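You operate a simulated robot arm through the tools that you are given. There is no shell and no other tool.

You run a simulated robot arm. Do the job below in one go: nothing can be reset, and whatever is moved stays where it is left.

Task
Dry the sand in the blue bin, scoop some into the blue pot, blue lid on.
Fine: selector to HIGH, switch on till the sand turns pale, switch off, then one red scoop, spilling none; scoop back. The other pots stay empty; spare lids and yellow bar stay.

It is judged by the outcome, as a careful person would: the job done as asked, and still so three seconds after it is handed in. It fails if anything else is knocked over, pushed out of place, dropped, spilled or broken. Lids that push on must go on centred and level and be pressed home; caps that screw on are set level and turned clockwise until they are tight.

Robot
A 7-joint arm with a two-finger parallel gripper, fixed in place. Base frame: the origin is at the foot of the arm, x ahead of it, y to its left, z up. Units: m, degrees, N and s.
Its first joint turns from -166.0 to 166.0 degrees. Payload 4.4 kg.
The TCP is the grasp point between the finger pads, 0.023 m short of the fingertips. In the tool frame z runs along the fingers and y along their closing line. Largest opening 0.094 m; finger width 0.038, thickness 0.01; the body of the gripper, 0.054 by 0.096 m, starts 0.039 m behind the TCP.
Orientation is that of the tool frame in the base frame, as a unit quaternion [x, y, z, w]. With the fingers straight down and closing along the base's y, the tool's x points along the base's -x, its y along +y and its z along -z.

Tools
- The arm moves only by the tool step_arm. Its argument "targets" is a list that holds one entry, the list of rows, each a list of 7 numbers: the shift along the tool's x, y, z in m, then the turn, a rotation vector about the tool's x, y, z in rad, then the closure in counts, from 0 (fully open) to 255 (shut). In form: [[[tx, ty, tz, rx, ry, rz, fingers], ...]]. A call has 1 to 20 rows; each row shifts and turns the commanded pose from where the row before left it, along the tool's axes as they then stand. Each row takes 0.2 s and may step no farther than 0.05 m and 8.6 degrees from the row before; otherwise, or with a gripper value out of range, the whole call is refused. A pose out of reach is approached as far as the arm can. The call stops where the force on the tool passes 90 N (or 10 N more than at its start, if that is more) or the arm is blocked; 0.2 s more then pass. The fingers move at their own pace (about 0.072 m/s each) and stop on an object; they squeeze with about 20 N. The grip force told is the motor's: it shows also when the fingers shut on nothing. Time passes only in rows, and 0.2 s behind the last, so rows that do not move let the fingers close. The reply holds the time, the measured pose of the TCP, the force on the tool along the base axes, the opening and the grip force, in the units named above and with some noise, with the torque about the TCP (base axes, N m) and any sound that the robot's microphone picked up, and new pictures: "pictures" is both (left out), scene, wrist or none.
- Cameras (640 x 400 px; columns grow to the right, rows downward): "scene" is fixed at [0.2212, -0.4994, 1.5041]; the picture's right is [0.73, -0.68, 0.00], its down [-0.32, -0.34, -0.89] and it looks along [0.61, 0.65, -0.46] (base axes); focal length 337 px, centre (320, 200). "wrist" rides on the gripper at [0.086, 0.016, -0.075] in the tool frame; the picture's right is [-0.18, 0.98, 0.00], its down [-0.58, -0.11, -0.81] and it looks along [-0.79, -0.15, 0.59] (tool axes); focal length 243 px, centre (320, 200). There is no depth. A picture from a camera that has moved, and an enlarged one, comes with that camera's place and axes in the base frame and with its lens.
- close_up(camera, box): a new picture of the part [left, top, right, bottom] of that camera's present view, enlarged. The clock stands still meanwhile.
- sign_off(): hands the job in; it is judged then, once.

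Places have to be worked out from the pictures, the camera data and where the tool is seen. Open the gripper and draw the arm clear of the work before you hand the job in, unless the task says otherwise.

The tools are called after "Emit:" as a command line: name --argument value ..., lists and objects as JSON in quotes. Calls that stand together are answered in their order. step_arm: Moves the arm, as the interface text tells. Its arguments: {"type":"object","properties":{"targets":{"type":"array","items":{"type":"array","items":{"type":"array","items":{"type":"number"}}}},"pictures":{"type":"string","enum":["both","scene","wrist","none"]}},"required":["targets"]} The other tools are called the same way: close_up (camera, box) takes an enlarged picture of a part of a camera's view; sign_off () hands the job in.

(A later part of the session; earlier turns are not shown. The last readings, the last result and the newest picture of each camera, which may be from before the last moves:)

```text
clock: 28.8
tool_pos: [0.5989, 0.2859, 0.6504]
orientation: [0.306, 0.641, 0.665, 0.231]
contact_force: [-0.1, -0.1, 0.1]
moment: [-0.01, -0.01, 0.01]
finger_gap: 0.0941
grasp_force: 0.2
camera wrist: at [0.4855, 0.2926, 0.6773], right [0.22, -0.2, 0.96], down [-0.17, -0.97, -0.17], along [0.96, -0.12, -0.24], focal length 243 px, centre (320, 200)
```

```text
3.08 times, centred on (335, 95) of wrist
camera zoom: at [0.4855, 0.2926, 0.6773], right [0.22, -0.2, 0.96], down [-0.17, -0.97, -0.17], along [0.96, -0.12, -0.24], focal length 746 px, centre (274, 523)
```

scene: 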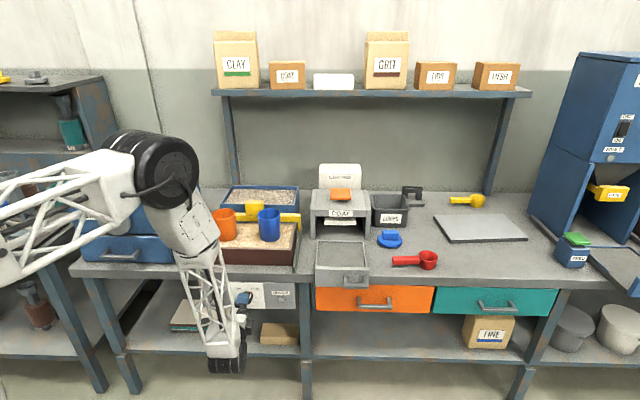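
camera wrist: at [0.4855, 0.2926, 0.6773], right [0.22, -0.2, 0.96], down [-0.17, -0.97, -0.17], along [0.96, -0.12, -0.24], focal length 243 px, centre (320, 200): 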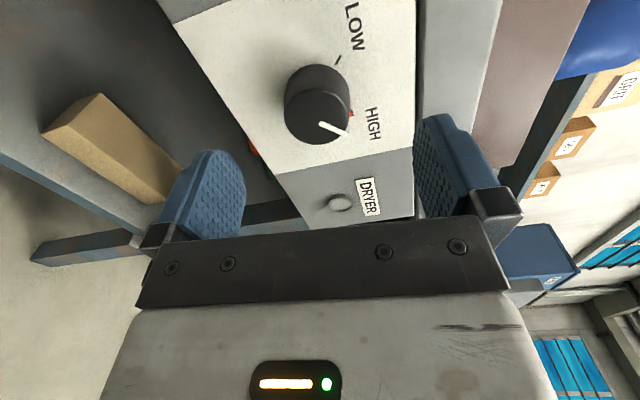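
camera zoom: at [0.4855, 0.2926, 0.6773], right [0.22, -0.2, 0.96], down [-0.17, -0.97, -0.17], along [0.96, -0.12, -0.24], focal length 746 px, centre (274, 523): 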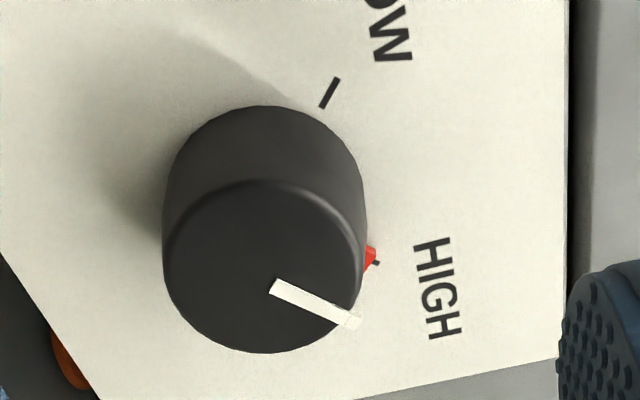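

The red pointer tip sits on the HIGH tick. Next is the switch: I'll back off, roll the wrist back to upright, and then shift left toward the switch to view it.

Emit:
step_arm --targets '[[[0, 0, -0.03, 0, 0, -0.1, 0], [0, 0, 0, 0, 0, -0.135, 0], [0, 0, 0, 0, 0, -0.135, 0], [0, 0, 0, 0, 0, -0.135, 0], [0, 0, 0, 0, 0, -0.135, 0], [0, 0, 0, 0, 0, -0.135, 0], [0, 0, 0, 0, 0, -0.135, 0], [0, 0, 0, 0, 0, -0.135, 0], [0, 0, 0, 0, 0, -0.135, 0], [0, 0, 0, 0, 0, -0.135, 0], [0, 0, 0, 0, 0, -0.135, 0], [0, 0, 0, 0, 0, -0.13, 0], [0, 0, 0, 0, 0.12, 0, 0], [0, 0, 0, 0, 0.12, 0, 0], [0, 0, 0, 0, 0.12, 0, 0]]]' --pictures "both"

```text
clock: 32.0
tool_pos: [0.5774, 0.264, 0.6491]
orientation: [-0.291, 0.772, 0.257, 0.503]
contact_force: [-0.6, 0.1, -0.6]
moment: [0.0, -0.01, 0.03]
finger_gap: 0.0941
grasp_force: 0.0
camera wrist: at [0.4895, 0.2079, 0.5994], right [-0.64, 0.72, 0.27], down [-0.24, -0.52, 0.82], along [0.73, 0.46, 0.5], focal length 243 px, centre (320, 200)
```

scene: 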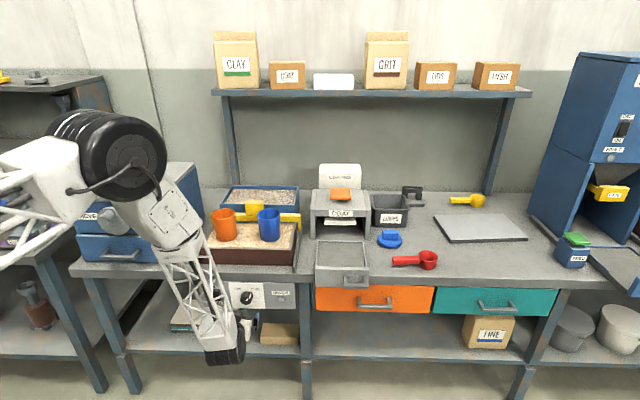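
wrist: 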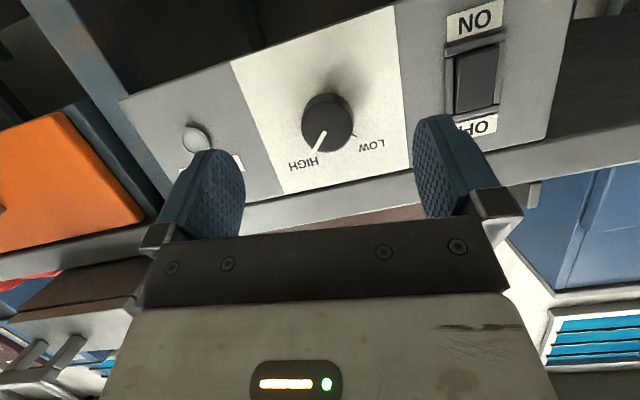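

Knob reads HIGH. The switch shows ON at its lower end and OFF above; I'll move left to centre it in view.

Emit:
step_arm --targets '[[[0, 0.039, 0, 0, 0, -0.03, 0], [0, 0.039, 0, 0, 0, -0.03, 0], [0, 0.038, 0, 0, 0, -0.03, 0]]]' --pictures "both"

```text
clock: 33.0
tool_pos: [0.4835, 0.3398, 0.6328]
orientation: [-0.326, 0.77, 0.232, 0.497]
contact_force: [-0.1, -0.6, 1.2]
moment: [-0.04, 0.02, -0.02]
finger_gap: 0.094
grasp_force: 0.0
stopped in row 3: the arm was blocked; the commanded pose is now the measured one
camera wrist: at [0.3997, 0.2762, 0.5859], right [-0.67, 0.72, 0.2], down [-0.25, -0.46, 0.85], along [0.7, 0.52, 0.49], focal length 243 px, centre (320, 200)
```

scene: 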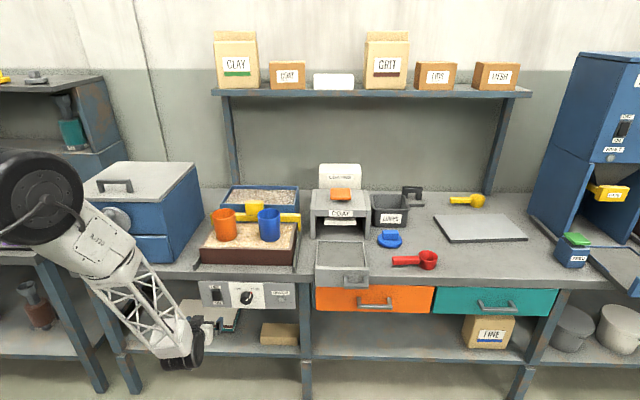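
wrist: 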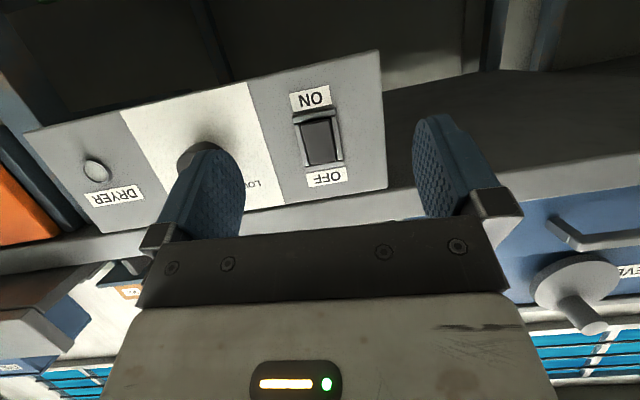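

The arm stopped at a joint limit at U≈0.102, V≈0.582, z≈0.633, which is where I wanted to be. I'll inspect the rocker closely.

Emit:
close_up --camera "wrist" --box '[240, 70, 400, 200]'

Emit:
close_up --camera "scene" --box '[195, 275, 305, 315]'

```text
3.08 times, centred on (320, 135) of wrist
camera zoom: at [0.3997, 0.2762, 0.5859], right [-0.67, 0.72, 0.2], down [-0.25, -0.46, 0.85], along [0.7, 0.52, 0.49], focal length 746 px, centre (320, 400)
```

zoom: 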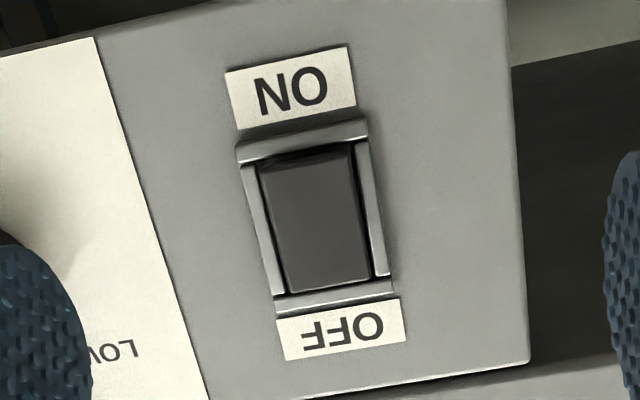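

```text
5.82 times, centred on (250, 295) of scene
camera zoom: at [0.2212, -0.4994, 1.5041], right [0.73, -0.68, 0.0], down [-0.32, -0.34, -0.89], along [0.61, 0.65, -0.46], focal length 1963 px, centre (727, -353)
```

zoom: 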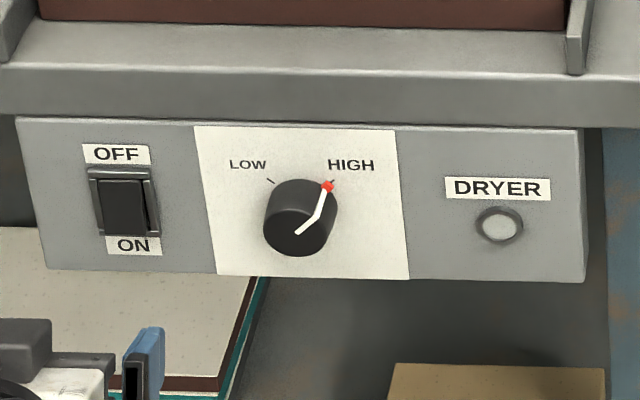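

The rocker spans z≈0.631–0.670 at U≈0.108, face near V≈0.697. I'll shut the fingers to make a poker and approach the lower (ON) end.

Emit:
step_arm --targets '[[[0, 0, 0, 0, 0, 0, 255], [-0.0124, -0.0096, 0.0378, 0, 0, 0, 255], [-0.008, -0.0008, 0.0183, 0, 0, 0, 255], [0, 0, 0, 0, 0, 0, 255]]]' --pictures "wrist"

```text
clock: 34.0
tool_pos: [0.5321, 0.3756, 0.6308]
orientation: [-0.327, 0.769, 0.233, 0.498]
contact_force: [0.1, 0.2, -0.2]
moment: [-0.01, -0.01, -0.02]
finger_gap: 0.0
grasp_force: 19.8
camera wrist: at [0.4481, 0.3127, 0.5825], right [-0.67, 0.72, 0.2], down [-0.25, -0.46, 0.85], along [0.7, 0.52, 0.49], focal length 243 px, centre (320, 200)
```

wrist: 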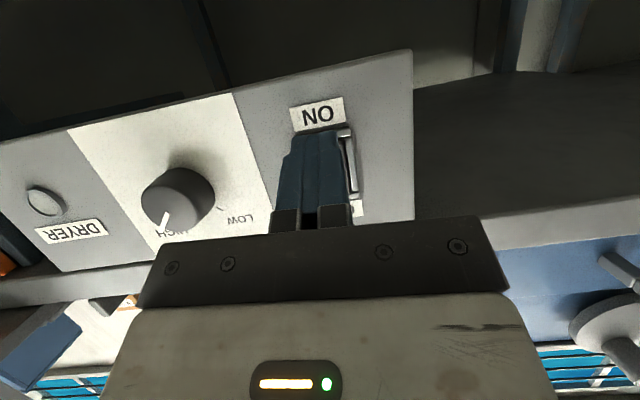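

Tip's leading edge is at V≈0.670, z≈0.639, U≈0.110. I'll advance in small steps to press the ON end, watching force.

Emit:
step_arm --targets '[[[-0.0064, 0.0006, 0.0147, 0, 0, 0, 255], [-0.0016, 0, 0.0037, 0, 0, 0, 255], [-0.0016, 0, 0.0037, 0, 0, 0, 255], [-0.0016, 0, 0.0037, 0, 0, 0, 255]]]' --pictures "wrist"

```text
clock: 35.0
tool_pos: [0.5454, 0.3935, 0.626]
orientation: [-0.325, 0.773, 0.23, 0.494]
contact_force: [-4.8, -3.7, -0.2]
moment: [0.06, -0.01, 0.0]
finger_gap: 0.0004
grasp_force: 20.0
stopped in row 4: the force on the tool passed its limit at 128 N (the readings are from after the stop); the commanded pose is now the measured one
camera wrist: at [0.4615, 0.33, 0.5784], right [-0.66, 0.72, 0.2], down [-0.24, -0.46, 0.85], along [0.71, 0.52, 0.48], focal length 243 px, centre (320, 200)
```

wrist: 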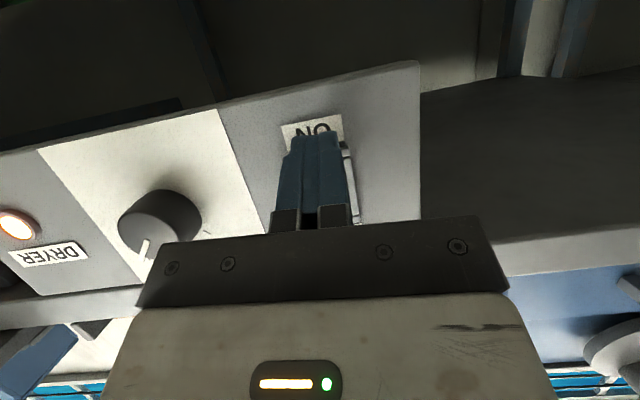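

The DRYER lamp is glowing: the switch is ON. I'll back off straight and watch the sand in the scene view.

Emit:
step_arm --targets '[[[0.008, 0, -0.0183, 0, 0, 0, 255], [0.012, 0, -0.0275, 0, 0, 0, 255]]]' --pictures "both"

Emit:
close_up --camera "scene" --box '[195, 175, 310, 275]'

Emit:
close_up --camera "scene" --box '[195, 275, 305, 315]'

```text
clock: 35.6
tool_pos: [0.5124, 0.3572, 0.6267]
orientation: [-0.326, 0.772, 0.231, 0.495]
contact_force: [-0.3, -0.1, -0.4]
moment: [0.02, 0.02, -0.01]
finger_gap: 0.0
grasp_force: 19.8
camera wrist: at [0.4289, 0.2941, 0.5796], right [-0.66, 0.72, 0.2], down [-0.24, -0.46, 0.85], along [0.71, 0.52, 0.48], focal length 243 px, centre (320, 200)
```

scene: 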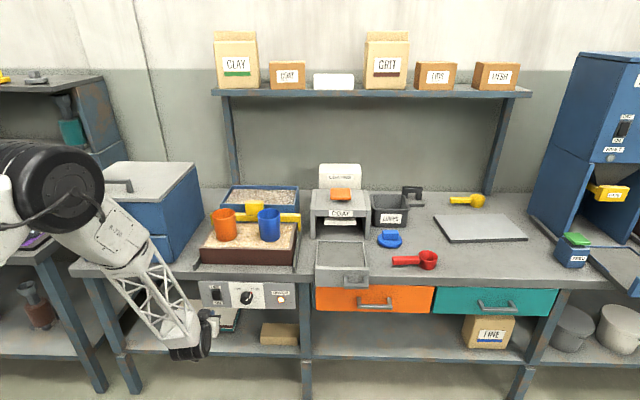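
wrist: 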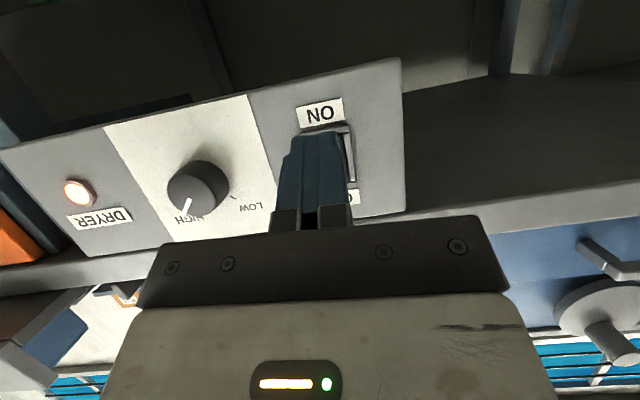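

```text
4.00 times, centred on (252, 225) of scene
camera zoom: at [0.2212, -0.4994, 1.5041], right [0.73, -0.68, 0.0], down [-0.32, -0.34, -0.89], along [0.61, 0.65, -0.46], focal length 1349 px, centre (590, 100)
```

zoom: 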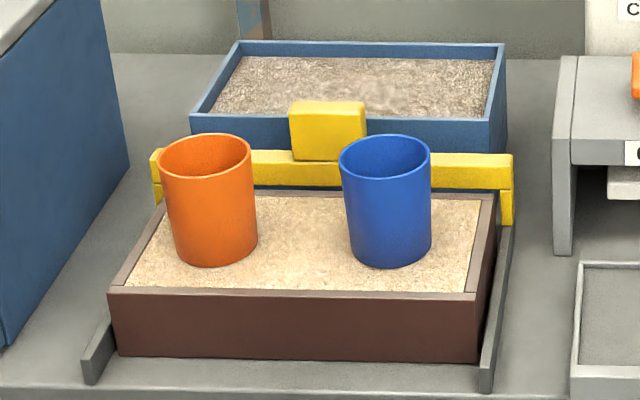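

```text
5.82 times, centred on (250, 295) of scene
camera zoom: at [0.2212, -0.4994, 1.5041], right [0.73, -0.68, 0.0], down [-0.32, -0.34, -0.89], along [0.61, 0.65, -0.46], focal length 1963 px, centre (727, -353)
```

zoom: 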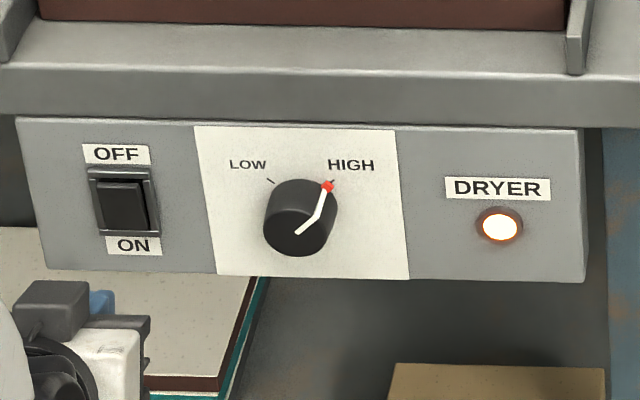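

Dryer is on. I'll hold still for a few seconds, then compare the sand colour.

Emit:
step_arm --targets '[[[0, 0, 0, 0, 0, 0, 255], [0, 0, 0, 0, 0, 0, 255], [0, 0, 0, 0, 0, 0, 255], [0, 0, 0, 0, 0, 0, 255], [0, 0, 0, 0, 0, 0, 255], [0, 0, 0, 0, 0, 0, 255], [0, 0, 0, 0, 0, 0, 255], [0, 0, 0, 0, 0, 0, 255], [0, 0, 0, 0, 0, 0, 255], [0, 0, 0, 0, 0, 0, 255]]]' --pictures "none"

Emit:
close_up --camera "scene" --box '[195, 175, 310, 275]'

```text
clock: 37.8
tool_pos: [0.5127, 0.3575, 0.6261]
orientation: [-0.326, 0.772, 0.231, 0.494]
contact_force: [0.2, 0.0, 0.2]
moment: [0.0, -0.03, -0.01]
finger_gap: 0.0
grasp_force: 20.2
```

```text
4.00 times, centred on (252, 225) of scene
camera zoom: at [0.2212, -0.4994, 1.5041], right [0.73, -0.68, 0.0], down [-0.32, -0.34, -0.89], along [0.61, 0.65, -0.46], focal length 1349 px, centre (590, 100)
```

zoom: 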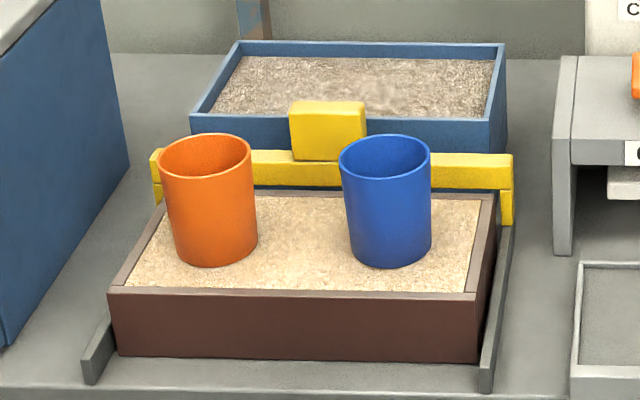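

No clear change yet after about 3 s. I'll wait another 4 s.

Emit:
step_arm --targets '[[[0, 0, 0, 0, 0, 0, 255], [0, 0, 0, 0, 0, 0, 255], [0, 0, 0, 0, 0, 0, 255], [0, 0, 0, 0, 0, 0, 255], [0, 0, 0, 0, 0, 0, 255], [0, 0, 0, 0, 0, 0, 255], [0, 0, 0, 0, 0, 0, 255], [0, 0, 0, 0, 0, 0, 255], [0, 0, 0, 0, 0, 0, 255], [0, 0, 0, 0, 0, 0, 255], [0, 0, 0, 0, 0, 0, 255], [0, 0, 0, 0, 0, 0, 255], [0, 0, 0, 0, 0, 0, 255], [0, 0, 0, 0, 0, 0, 255], [0, 0, 0, 0, 0, 0, 255], [0, 0, 0, 0, 0, 0, 255], [0, 0, 0, 0, 0, 0, 255], [0, 0, 0, 0, 0, 0, 255], [0, 0, 0, 0, 0, 0, 255], [0, 0, 0, 0, 0, 0, 255]]]' --pictures "scene"

Emit:
close_up --camera "scene" --box '[195, 175, 310, 275]'

```text
clock: 42.0
tool_pos: [0.5124, 0.3579, 0.6258]
orientation: [-0.326, 0.772, 0.231, 0.494]
contact_force: [0.0, -0.5, 0.6]
moment: [0.02, 0.02, 0.01]
finger_gap: 0.0
grasp_force: 19.7
```

scene: 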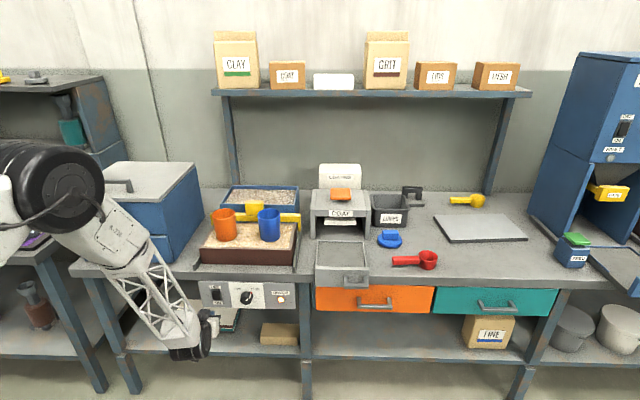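

```text
4.00 times, centred on (252, 225) of scene
camera zoom: at [0.2212, -0.4994, 1.5041], right [0.73, -0.68, 0.0], down [-0.32, -0.34, -0.89], along [0.61, 0.65, -0.46], focal length 1349 px, centre (590, 100)
```

zoom: 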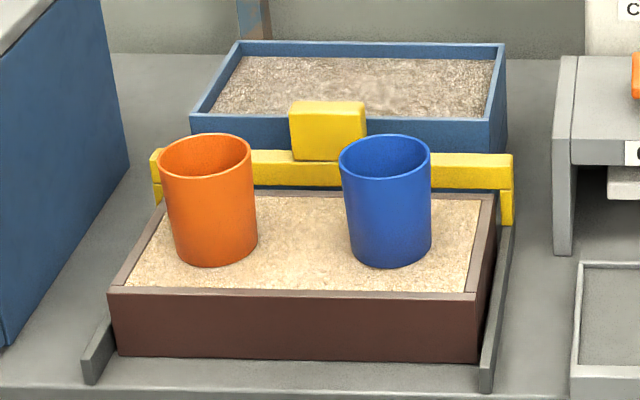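

Still no clear change; I'll zoom on the blue bin's sand alone for a careful comparison over another 4 s.

Emit:
close_up --camera "scene" --box '[220, 180, 305, 240]'

Emit:
step_arm --targets '[[[0, 0, 0, 0, 0, 0, 255], [0, 0, 0, 0, 0, 0, 255], [0, 0, 0, 0, 0, 0, 255], [0, 0, 0, 0, 0, 0, 255], [0, 0, 0, 0, 0, 0, 255], [0, 0, 0, 0, 0, 0, 255], [0, 0, 0, 0, 0, 0, 255], [0, 0, 0, 0, 0, 0, 255], [0, 0, 0, 0, 0, 0, 255], [0, 0, 0, 0, 0, 0, 255], [0, 0, 0, 0, 0, 0, 255], [0, 0, 0, 0, 0, 0, 255], [0, 0, 0, 0, 0, 0, 255], [0, 0, 0, 0, 0, 0, 255], [0, 0, 0, 0, 0, 0, 255], [0, 0, 0, 0, 0, 0, 255], [0, 0, 0, 0, 0, 0, 255], [0, 0, 0, 0, 0, 0, 255], [0, 0, 0, 0, 0, 0, 255], [0, 0, 0, 0, 0, 0, 255]]]' --pictures "none"

Emit:
close_up --camera "scene" --box '[220, 180, 305, 240]'

```text
6.67 times, centred on (262, 210) of scene
camera zoom: at [0.2212, -0.4994, 1.5041], right [0.73, -0.68, 0.0], down [-0.32, -0.34, -0.89], along [0.61, 0.65, -0.46], focal length 2249 px, centre (703, 133)
```

zoom: 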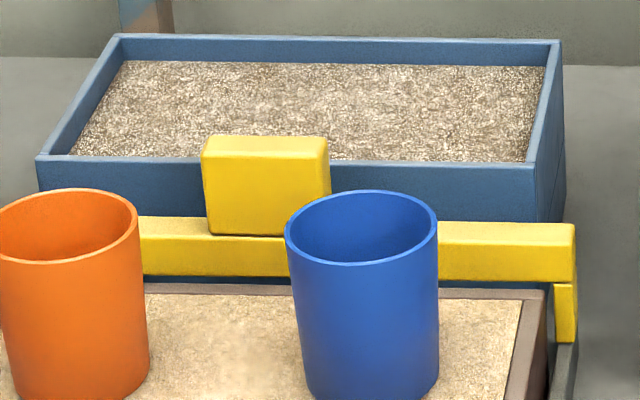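

```text
clock: 46.2
tool_pos: [0.5131, 0.3569, 0.6269]
orientation: [-0.325, 0.772, 0.23, 0.494]
contact_force: [-0.8, 1.1, -0.1]
moment: [-0.02, 0.01, -0.02]
finger_gap: 0.0002
grasp_force: 19.5
```

```text
6.67 times, centred on (262, 210) of scene
camera zoom: at [0.2212, -0.4994, 1.5041], right [0.73, -0.68, 0.0], down [-0.32, -0.34, -0.89], along [0.61, 0.65, -0.46], focal length 2249 px, centre (703, 133)
```

zoom: 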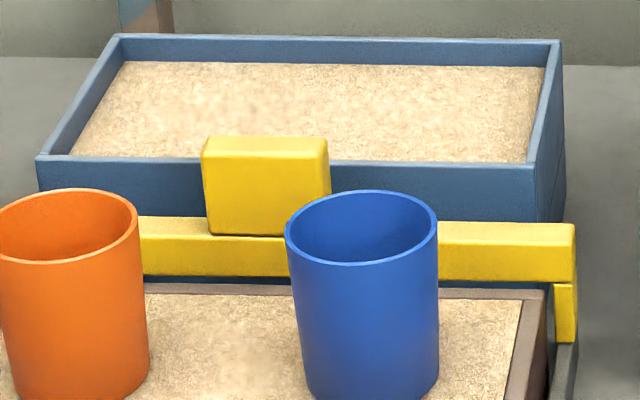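

The sand in the blue bin has just turned pale. I'll press the upper (OFF) end of the rocker now: up 30 mm, then in.

Emit:
step_arm --targets '[[[-0.0275, 0.001, -0.012, 0, 0, 0, 255], [-0.012, -0.0011, 0.0275, 0, 0, 0, 255], [-0.0032, 0, 0.0073, 0, 0, 0, 255], [-0.0016, 0, 0.0037, 0, 0, 0, 255], [-0.0016, 0, 0.0037, 0, 0, 0, 255], [-0.0016, 0, 0.0037, 0, 0, 0, 255]]]' --pictures "both"

```text
clock: 47.6
tool_pos: [0.5475, 0.394, 0.6561]
orientation: [-0.326, 0.773, 0.231, 0.493]
contact_force: [-14.3, -16.3, 13.9]
moment: [0.36, -0.46, -0.09]
finger_gap: 0.0
grasp_force: 20.0
camera wrist: at [0.4628, 0.3295, 0.6088], right [-0.66, 0.72, 0.2], down [-0.24, -0.46, 0.85], along [0.71, 0.52, 0.48], focal length 243 px, centre (320, 200)
```

scene: 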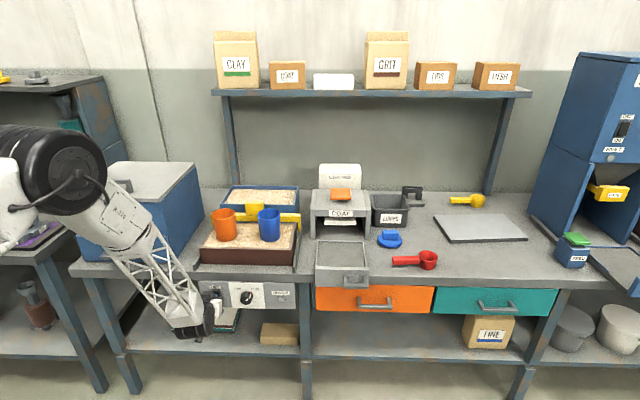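
wrist: 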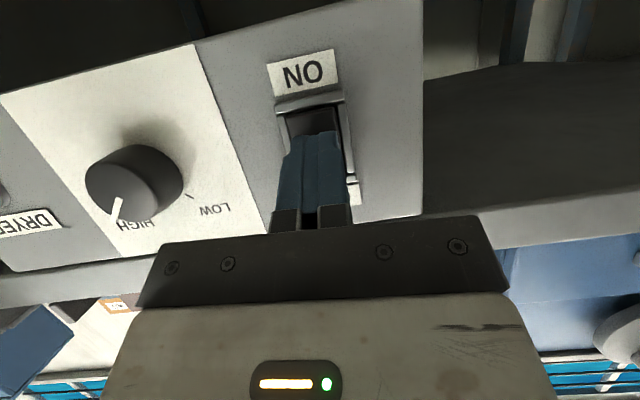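

The lamp appears dark again; I'll back straight off and confirm with a close-up.

Emit:
step_arm --targets '[[[0.008, 0, -0.0183, 0, 0, 0, 255], [0.012, 0, -0.0275, 0, 0, 0, 255], [0.016, 0, -0.0366, 0, 0, 0, 255]]]' --pictures "wrist"

Emit:
close_up --camera "scene" --box '[195, 275, 305, 315]'

Emit:
close_up --camera "scene" --box '[195, 175, 310, 275]'

```text
clock: 48.4
tool_pos: [0.4871, 0.3281, 0.6569]
orientation: [-0.325, 0.772, 0.231, 0.495]
contact_force: [-0.1, 0.3, -0.1]
moment: [0.04, 0.01, 0.01]
finger_gap: 0.0001
grasp_force: 20.2
camera wrist: at [0.4027, 0.2648, 0.6096], right [-0.66, 0.72, 0.2], down [-0.24, -0.46, 0.85], along [0.71, 0.52, 0.48], focal length 243 px, centre (320, 200)
```

wrist: 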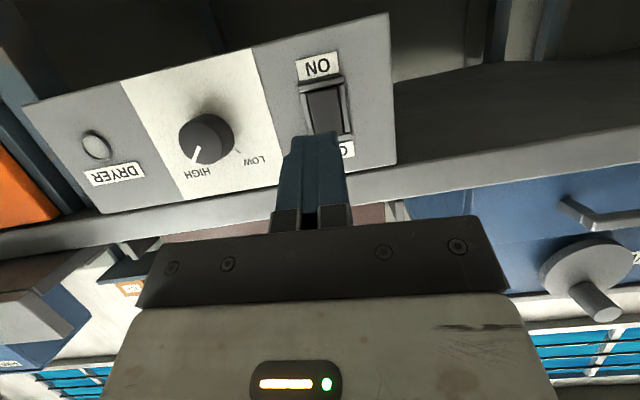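

```text
5.82 times, centred on (250, 295) of scene
camera zoom: at [0.2212, -0.4994, 1.5041], right [0.73, -0.68, 0.0], down [-0.32, -0.34, -0.89], along [0.61, 0.65, -0.46], focal length 1963 px, centre (727, -353)
```

zoom: 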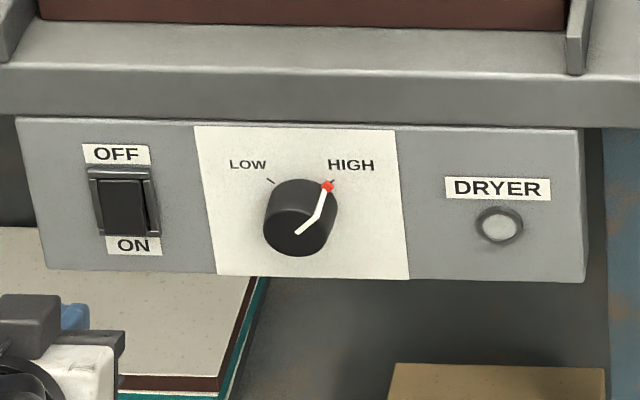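

```text
4.00 times, centred on (252, 225) of scene
camera zoom: at [0.2212, -0.4994, 1.5041], right [0.73, -0.68, 0.0], down [-0.32, -0.34, -0.89], along [0.61, 0.65, -0.46], focal length 1349 px, centre (590, 100)
```

zoom: 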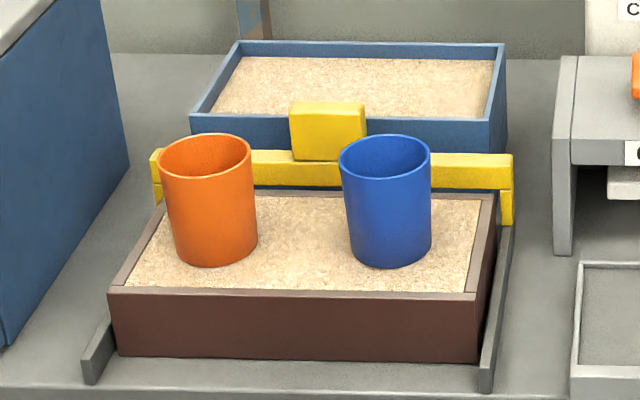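

Lamp is off, rocker is back at OFF, selector on HIGH, and the sand is pale in the blue bin. Next I'll withdraw upward in front of the bench while returning the tool to vertical.

Emit:
step_arm --targets '[[[-0.0414, -0.01, -0.0176, 0, 0.12, 0, 255], [-0.039, -0.01, -0.0224, 0, 0.12, 0, 0], [-0.0361, -0.01, -0.0269, 0, 0.12, 0, 0], [-0.0326, -0.01, -0.031, 0, 0.12, 0, 0], [-0.0286, -0.01, -0.0347, 0, 0.12, 0, 0], [-0.0243, -0.01, -0.0379, 0, 0.12, 0, 0], [-0.0196, -0.01, -0.0405, 0, 0.12, 0, 0], [-0.0146, -0.01, -0.0426, 0, 0.12, 0, 0], [-0.0094, -0.01, -0.044, 0, 0.12, 0, 0], [-0.004, -0.01, -0.0448, 0, 0.09, 0, 0]]]' --pictures "both"

```text
clock: 50.6
tool_pos: [0.5768, 0.2542, 1.1029]
orientation: [-0.4, 0.916, 0.011, -0.016]
contact_force: [0.7, 0.3, -0.1]
moment: [0.0, 0.01, -0.04]
finger_gap: 0.094
grasp_force: 0.0
camera wrist: at [0.5072, 0.2013, 1.1811], right [-0.59, 0.8, 0.03], down [0.51, 0.35, 0.79], along [0.63, 0.48, -0.61], focal length 243 px, centre (320, 200)
```

scene: 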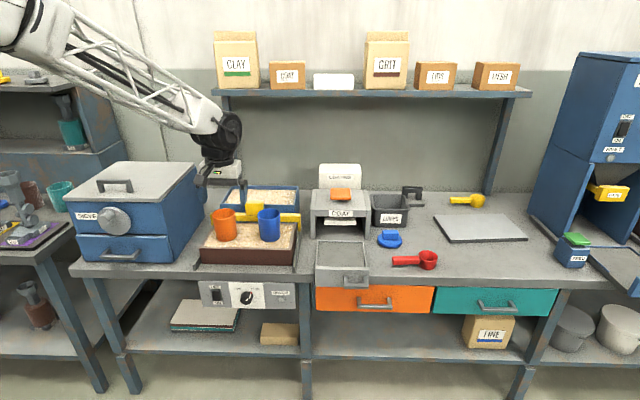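
wrist: 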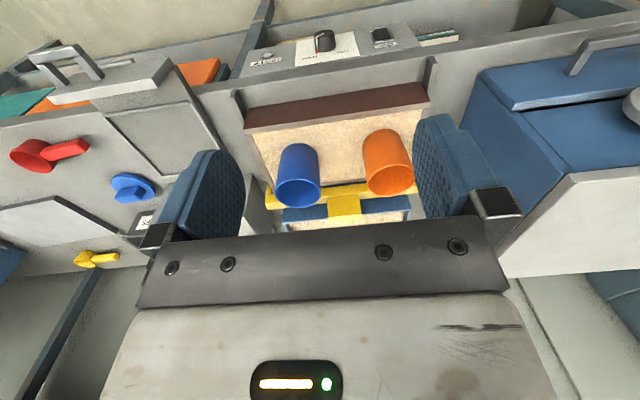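

Clear above the bench. I'll turn the tool 90° so its forward side faces along the scoop handle (bench right), then translate toward the scoop.

Emit:
step_arm --targets '[[[0, 0, 0, 0, 0, 0.131, 0], [0, 0, 0, 0, 0, 0.131, 0], [0, 0, 0, 0, 0, 0.131, 0], [0, 0, 0, 0, 0, 0.131, 0], [0, 0, 0, 0, 0, 0.131, 0], [0, 0, 0, 0, 0, 0.131, 0], [0, 0, 0, 0, 0, 0.131, 0], [0, 0, 0, 0, 0, 0.131, 0], [0, 0, 0, 0, 0, 0.131, 0], [0, 0, 0, 0, 0, 0.131, 0], [0, 0, 0, 0, 0, 0.131, 0], [0, 0, 0, 0, 0, 0.131, 0]]]' --pictures "none"

```text
clock: 53.2
tool_pos: [0.5761, 0.2544, 1.1036]
orientation: [0.368, 0.929, -0.002, -0.019]
contact_force: [0.1, -0.1, 0.1]
moment: [-0.03, -0.01, 0.0]
finger_gap: 0.0944
grasp_force: 0.0
```

Orientation is nearly as wanted; I'll trim it and translate toward a viewing point left of the scoop at U≈0.60, V≈0.75, z≈1.05.

Emit:
step_arm --targets '[[[-0.041, 0.018, 0.0055, -0.018, -0.034, 0.031, 0], [-0.041, 0.018, 0.0055, 0, 0, 0, 0], [-0.041, 0.018, 0.0055, 0, 0, 0, 0], [-0.041, 0.018, 0.0055, 0, 0, 0, 0], [-0.041, 0.018, 0.0055, 0, 0, 0, 0], [-0.041, 0.018, 0.0055, 0, 0, 0, 0], [-0.041, 0.018, 0.0055, 0, 0, 0, 0], [-0.041, 0.018, 0.0055, 0, 0, 0, 0], [-0.041, 0.018, 0.0055, 0, 0, 0, 0]]]' --pictures "both"

```text
clock: 55.2
tool_pos: [0.9517, 0.1087, 1.0517]
orientation: [0.381, 0.924, 0.001, 0.001]
contact_force: [-0.5, -0.7, 0.7]
moment: [-0.02, 0.0, 0.05]
finger_gap: 0.094
grasp_force: 0.1
camera wrist: at [0.9007, 0.1815, 1.1282], right [0.82, 0.57, 0.0], down [0.33, -0.49, 0.81], along [0.46, -0.66, -0.59], focal length 243 px, centre (320, 200)
```

scene: 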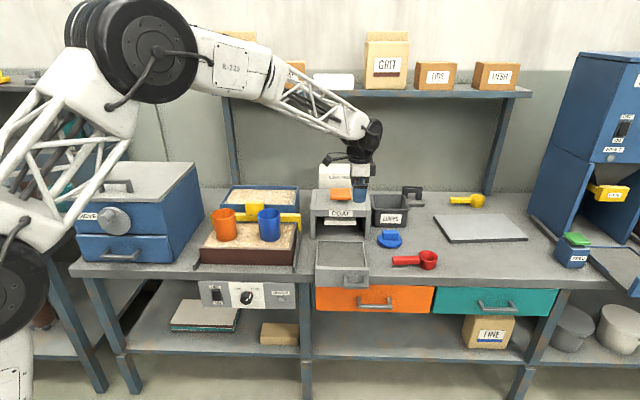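
wrist: 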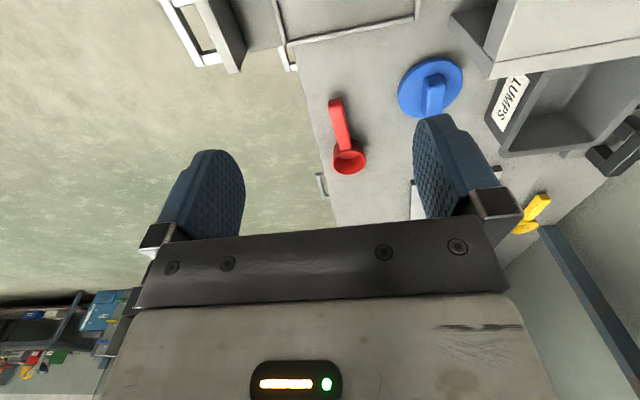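

Good view of scoop and lid from here; I'll enlarge them.

Emit:
close_up --camera "wrist" --box '[290, 40, 480, 190]'

Emit:
close_up --camera "scene" --box '[370, 220, 450, 280]'

```text
2.67 times, centred on (385, 115) of wrist
camera zoom: at [0.9007, 0.1815, 1.1282], right [0.82, 0.57, 0.0], down [0.33, -0.49, 0.81], along [0.46, -0.66, -0.59], focal length 647 px, centre (147, 427)
```

zoom: 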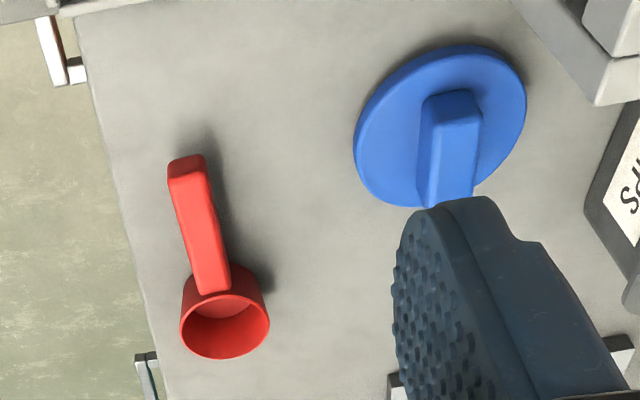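

```text
6.67 times, centred on (410, 250) of scene
camera zoom: at [0.2212, -0.4994, 1.5041], right [0.73, -0.68, 0.0], down [-0.32, -0.34, -0.89], along [0.61, 0.65, -0.46], focal length 2249 px, centre (-280, -133)
```

zoom: 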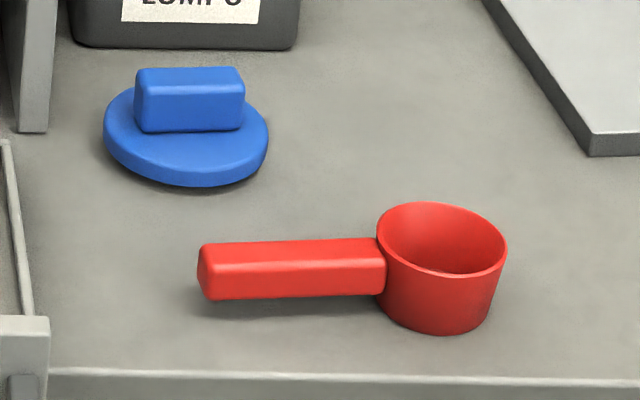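

The scoop's cup rim centre is at about U 0.849, V 0.764, z 0.793, with its handle running back to U≈0.728, V≈0.752 (top z≈0.79), bench top z≈0.755. I'll test the reach with the tool vertical high above the handle.

Emit:
step_arm --targets '[[[-0.041, 0.001, 0, 0, 0, 0, 0], [-0.041, 0, 0, 0, 0, 0, 0], [-0.041, 0, 0, 0, 0, 0, 0], [-0.041, 0, 0, 0, 0, 0, 0], [0, 0, 0.05, 0, 0, 0, 0], [0, 0, 0.05, 0, 0, 0, 0], [0, 0, 0.05, 0, 0, 0, 0]]]' --pictures "both"

```text
clock: 56.8
tool_pos: [1.069, -0.0041, 0.9023]
orientation: [0.381, 0.925, 0.001, 0.001]
contact_force: [-0.2, 0.1, 1.7]
moment: [-0.01, 0.0, 0.0]
finger_gap: 0.0942
grasp_force: 0.1
camera wrist: at [1.0184, 0.0676, 0.9788], right [0.82, 0.57, 0.0], down [0.33, -0.49, 0.81], along [0.46, -0.66, -0.59], focal length 243 px, centre (320, 200)
```

scene: 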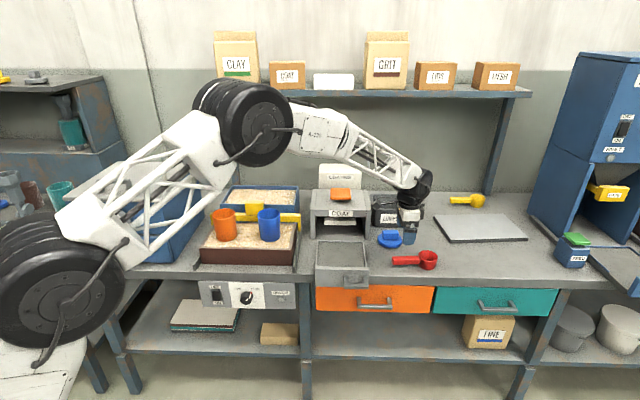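
wrist: 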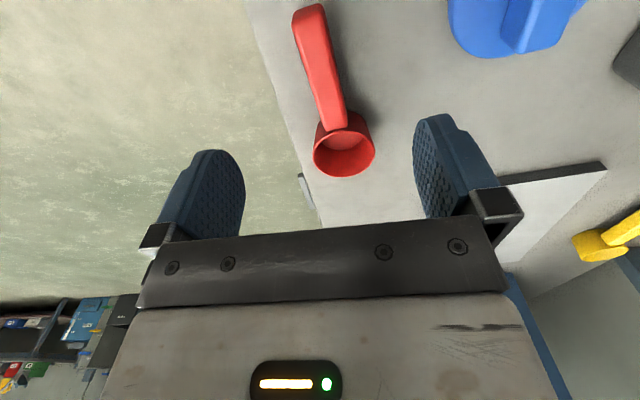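

Reach is better than feared: vertical at radius 1.07 works. I'll enlarge the scoop from here to fix its exact place and heading.

Emit:
close_up --camera "wrist" --box '[250, 0, 430, 190]'

```text
2.11 times, centred on (340, 95) of wrist
camera zoom: at [1.0184, 0.0676, 0.9788], right [0.82, 0.57, 0.0], down [0.33, -0.49, 0.81], along [0.46, -0.66, -0.59], focal length 511 px, centre (278, 421)
```

zoom: 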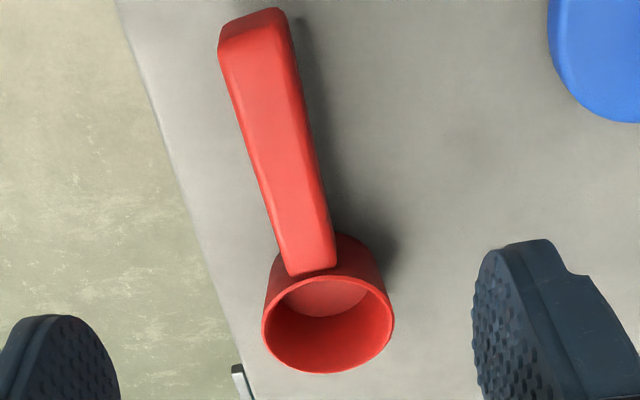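

Scoop heading is about 4.5° off the bench axis, handle end at U 0.727, V 0.751. I'll yaw to match and pitch 25° forward in place above the handle, with the fingers half closed.

Emit:
step_arm --targets '[[[0, 0, 0, 0, 0, -0.075, 100], [0, 0, 0, 0, -0.109, 0, 100], [0, 0, 0, 0, -0.109, 0, 100], [0, 0, 0, 0, -0.109, 0, 100], [0, 0, 0, 0, -0.109, 0, 100]]]' --pictures "both"

```text
clock: 58.0
tool_pos: [1.0692, -0.004, 0.9013]
orientation: [0.338, 0.916, -0.076, 0.204]
contact_force: [0.4, -0.1, 0.3]
moment: [-0.03, 0.0, 0.0]
finger_gap: 0.0573
grasp_force: 0.0
camera wrist: at [0.9951, 0.0795, 0.934], right [0.77, 0.64, 0.08], down [0.07, -0.2, 0.98], along [0.64, -0.74, -0.2], focal length 243 px, centre (320, 200)
```

scene: 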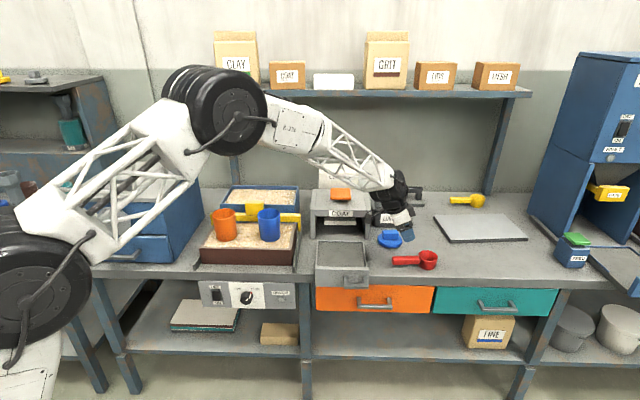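
wrist: 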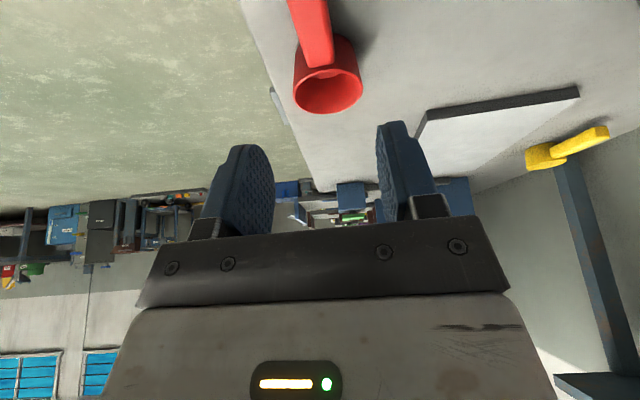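

Pose is right: pitch 25°, heading −40.7°. I'll descend vertically 85 mm to just above the handle and look.

Emit:
step_arm --targets '[[[0.0169, 0, 0.0363, 0, 0, 0, 100], [0.019, 0, 0.0408, 0, 0, 0, 100]]]' --pictures "both"

Emit:
close_up --camera "scene" --box '[360, 180, 460, 280]'

```text
clock: 58.6
tool_pos: [1.0701, -0.0046, 0.8181]
orientation: [0.339, 0.915, -0.075, 0.204]
contact_force: [1.3, -0.2, 0.3]
moment: [0.02, 0.04, -0.01]
finger_gap: 0.0571
grasp_force: 0.0
camera wrist: at [0.9965, 0.0796, 0.8498], right [0.77, 0.64, 0.08], down [0.07, -0.2, 0.98], along [0.64, -0.74, -0.2], focal length 243 px, centre (320, 200)
```

scene: 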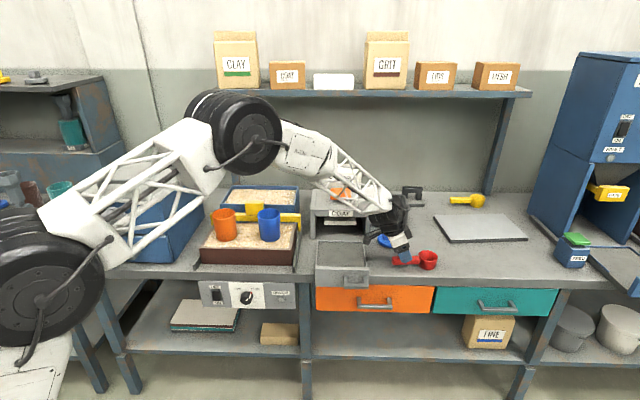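
wrist: 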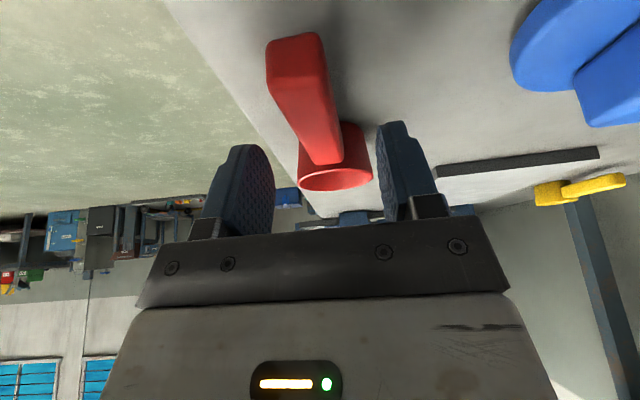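

```text
4.00 times, centred on (410, 230) of scene
camera zoom: at [0.2212, -0.4994, 1.5041], right [0.73, -0.68, 0.0], down [-0.32, -0.34, -0.89], along [0.61, 0.65, -0.46], focal length 1349 px, centre (-40, 80)
```

zoom: 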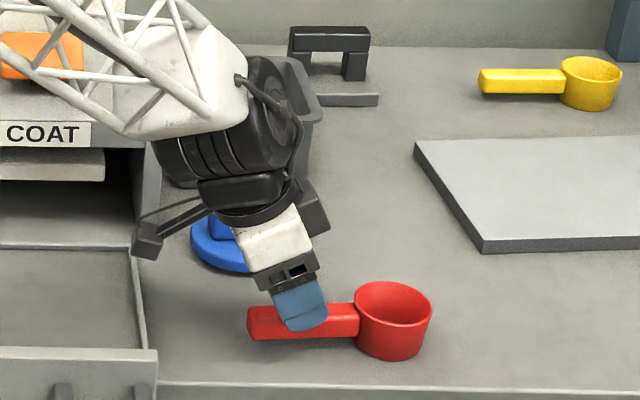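

The handle lies centred between the fingers and the camera box clears the tray. I'll descend the last 28 mm and then close.

Emit:
step_arm --targets '[[[0.0068, 0, 0.0145, 0, 0, 0, 100], [0.005, 0, 0.0108, 0, 0, 0, 100]]]' --pictures "wrist"

Emit:
close_up --camera "scene" --box '[360, 200, 450, 280]'

```text
clock: 59.2
tool_pos: [1.0696, -0.004, 0.7892]
orientation: [0.338, 0.916, -0.074, 0.204]
contact_force: [-0.3, -0.5, -0.6]
moment: [-0.03, -0.04, 0.01]
finger_gap: 0.0571
grasp_force: 0.0
camera wrist: at [0.9958, 0.0794, 0.8211], right [0.77, 0.64, 0.08], down [0.07, -0.2, 0.98], along [0.64, -0.74, -0.2], focal length 243 px, centre (320, 200)
```

wrist: 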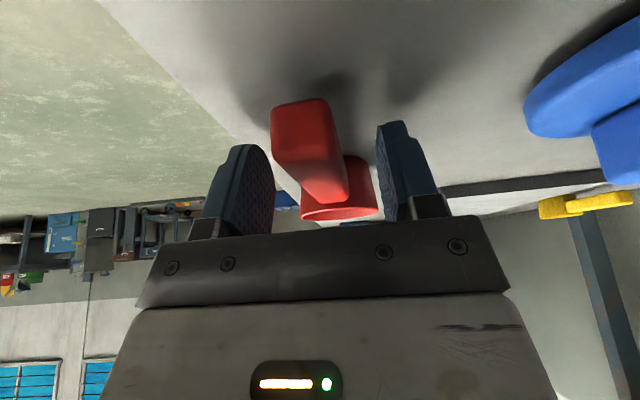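

```text
5.00 times, centred on (405, 240) of scene
camera zoom: at [0.2212, -0.4994, 1.5041], right [0.73, -0.68, 0.0], down [-0.32, -0.34, -0.89], along [0.61, 0.65, -0.46], focal length 1687 px, centre (-105, 0)
```

zoom: 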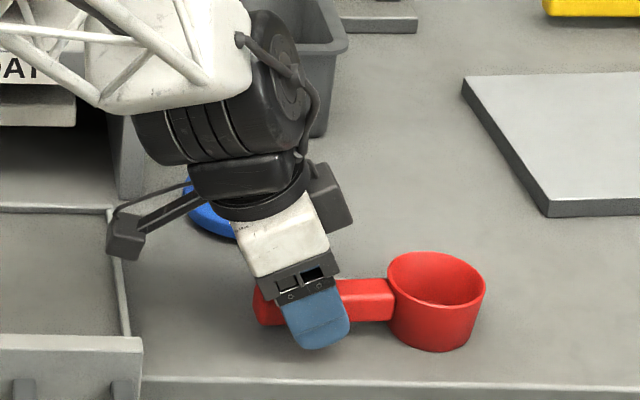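

Fingers straddle the handle just above the bench with no contact. Closing now.

Emit:
step_arm --targets '[[[0, 0, 0, 0, 0, 0, 160], [0, 0, 0, 0, 0, 0, 210], [0, 0, 0, 0, 0, 0, 255], [0, 0, 0, 0, 0, 0, 255]]]' --pictures "wrist"

```text
clock: 60.2
tool_pos: [1.0701, -0.004, 0.7876]
orientation: [0.338, 0.916, -0.075, 0.203]
contact_force: [0.4, 0.3, -0.5]
moment: [0.04, -0.01, -0.01]
finger_gap: 0.0237
grasp_force: 19.7
camera wrist: at [0.9957, 0.0793, 0.8208], right [0.77, 0.64, 0.08], down [0.07, -0.2, 0.98], along [0.64, -0.74, -0.2], focal length 243 px, centre (320, 200)
```

wrist: 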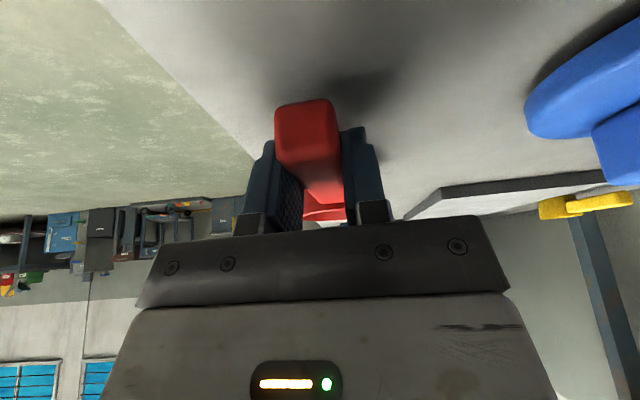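

Gripped at 23.7 mm; this exact pose is where I'll return the scoop. Lifting straight up.

Emit:
step_arm --targets '[[[-0.0085, 0, -0.0181, 0, 0, 0, 255], [-0.017, 0, -0.0363, 0, 0, 0, 255], [-0.019, 0, -0.0408, 0, 0, 0, 255]]]' --pictures "both"

Emit:
close_up --camera "scene" --box '[360, 170, 460, 270]'

```text
clock: 61.0
tool_pos: [1.0686, -0.0032, 0.893]
orientation: [0.338, 0.916, -0.075, 0.202]
contact_force: [-0.2, -0.5, -1.6]
moment: [0.05, 0.03, 0.0]
finger_gap: 0.0236
grasp_force: 20.0
camera wrist: at [0.9944, 0.0799, 0.9253], right [0.77, 0.64, 0.08], down [0.07, -0.2, 0.98], along [0.64, -0.74, -0.2], focal length 243 px, centre (320, 200)
```

scene: 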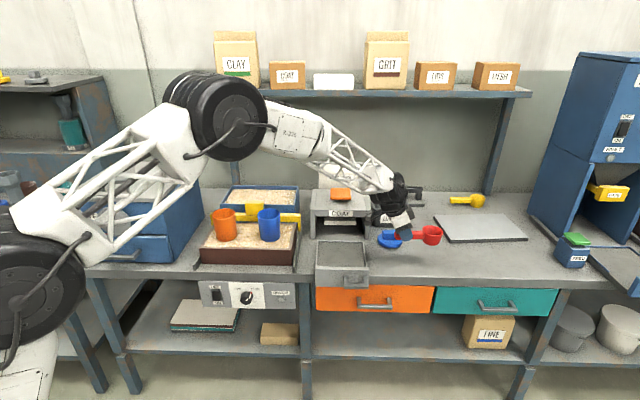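
wrist: 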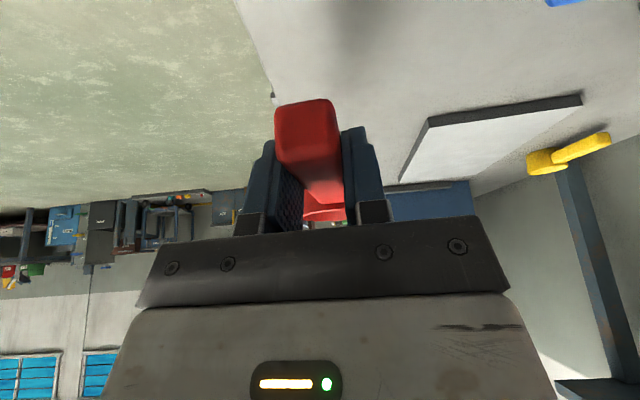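

```text
4.00 times, centred on (410, 220) of scene
camera zoom: at [0.2212, -0.4994, 1.5041], right [0.73, -0.68, 0.0], down [-0.32, -0.34, -0.89], along [0.61, 0.65, -0.46], focal length 1349 px, centre (-40, 120)
```

zoom: 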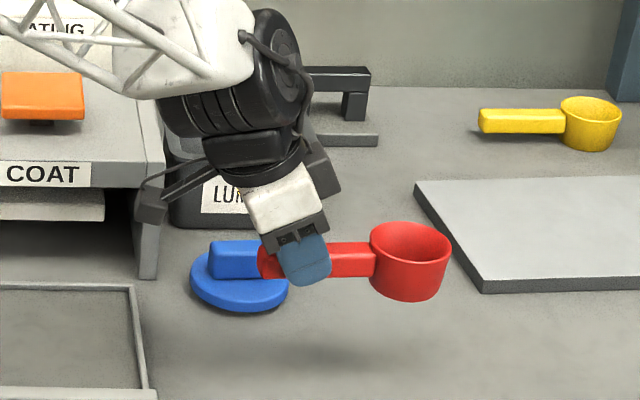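

Scoop is held level. I'll lift it to z≈1.13 and carry it left to in front of the bins.

Emit:
step_arm --targets '[[[-0.0203, 0, -0.0435, 0, 0, 0, 255], [-0.0203, 0, -0.0435, 0, 0, 0, 255], [-0.0203, 0, -0.0435, 0, 0, 0, 255], [-0.0203, 0, -0.0435, 0, 0, 0, 255], [-0.0203, 0, -0.0435, 0, 0, 0, 255], [0.0434, 0.0037, -0.0202, 0, 0, 0, 255], [0.0434, 0.0037, -0.0202, 0, 0, 0, 255], [0.0434, 0.0037, -0.0202, 0, 0, 0, 255], [0.0434, 0.0037, -0.0202, 0, 0, 0, 255], [0.0434, 0.0037, -0.0202, 0, 0, 0, 255], [0.0434, 0.0037, -0.0202, 0, 0, 0, 255], [0.0434, 0.0037, -0.0202, 0, 0, 0, 255], [0.0434, 0.0037, -0.0202, 0, 0, 0, 255], [0.0434, 0.0037, -0.0202, 0, 0, 0, 255], [0.0434, 0.0037, -0.0202, 0, 0, 0, 255], [0.0434, 0.0037, -0.0202, 0, 0, 0, 255]]]' --pictures "scene"

```text
clock: 64.4
tool_pos: [0.6952, 0.3683, 1.1335]
orientation: [0.339, 0.915, -0.075, 0.204]
contact_force: [-0.9, 1.7, -1.3]
moment: [0.04, 0.04, 0.01]
finger_gap: 0.0235
grasp_force: 19.6
```

scene: 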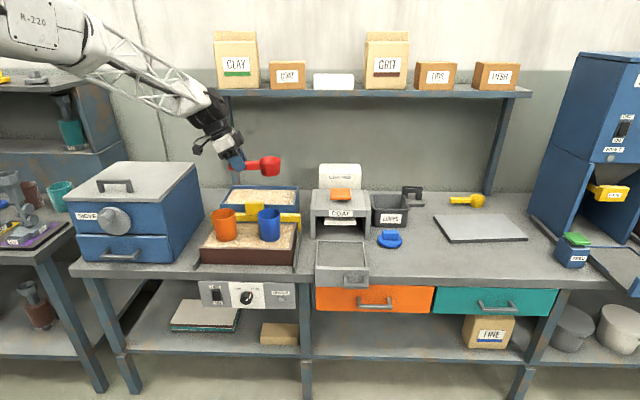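

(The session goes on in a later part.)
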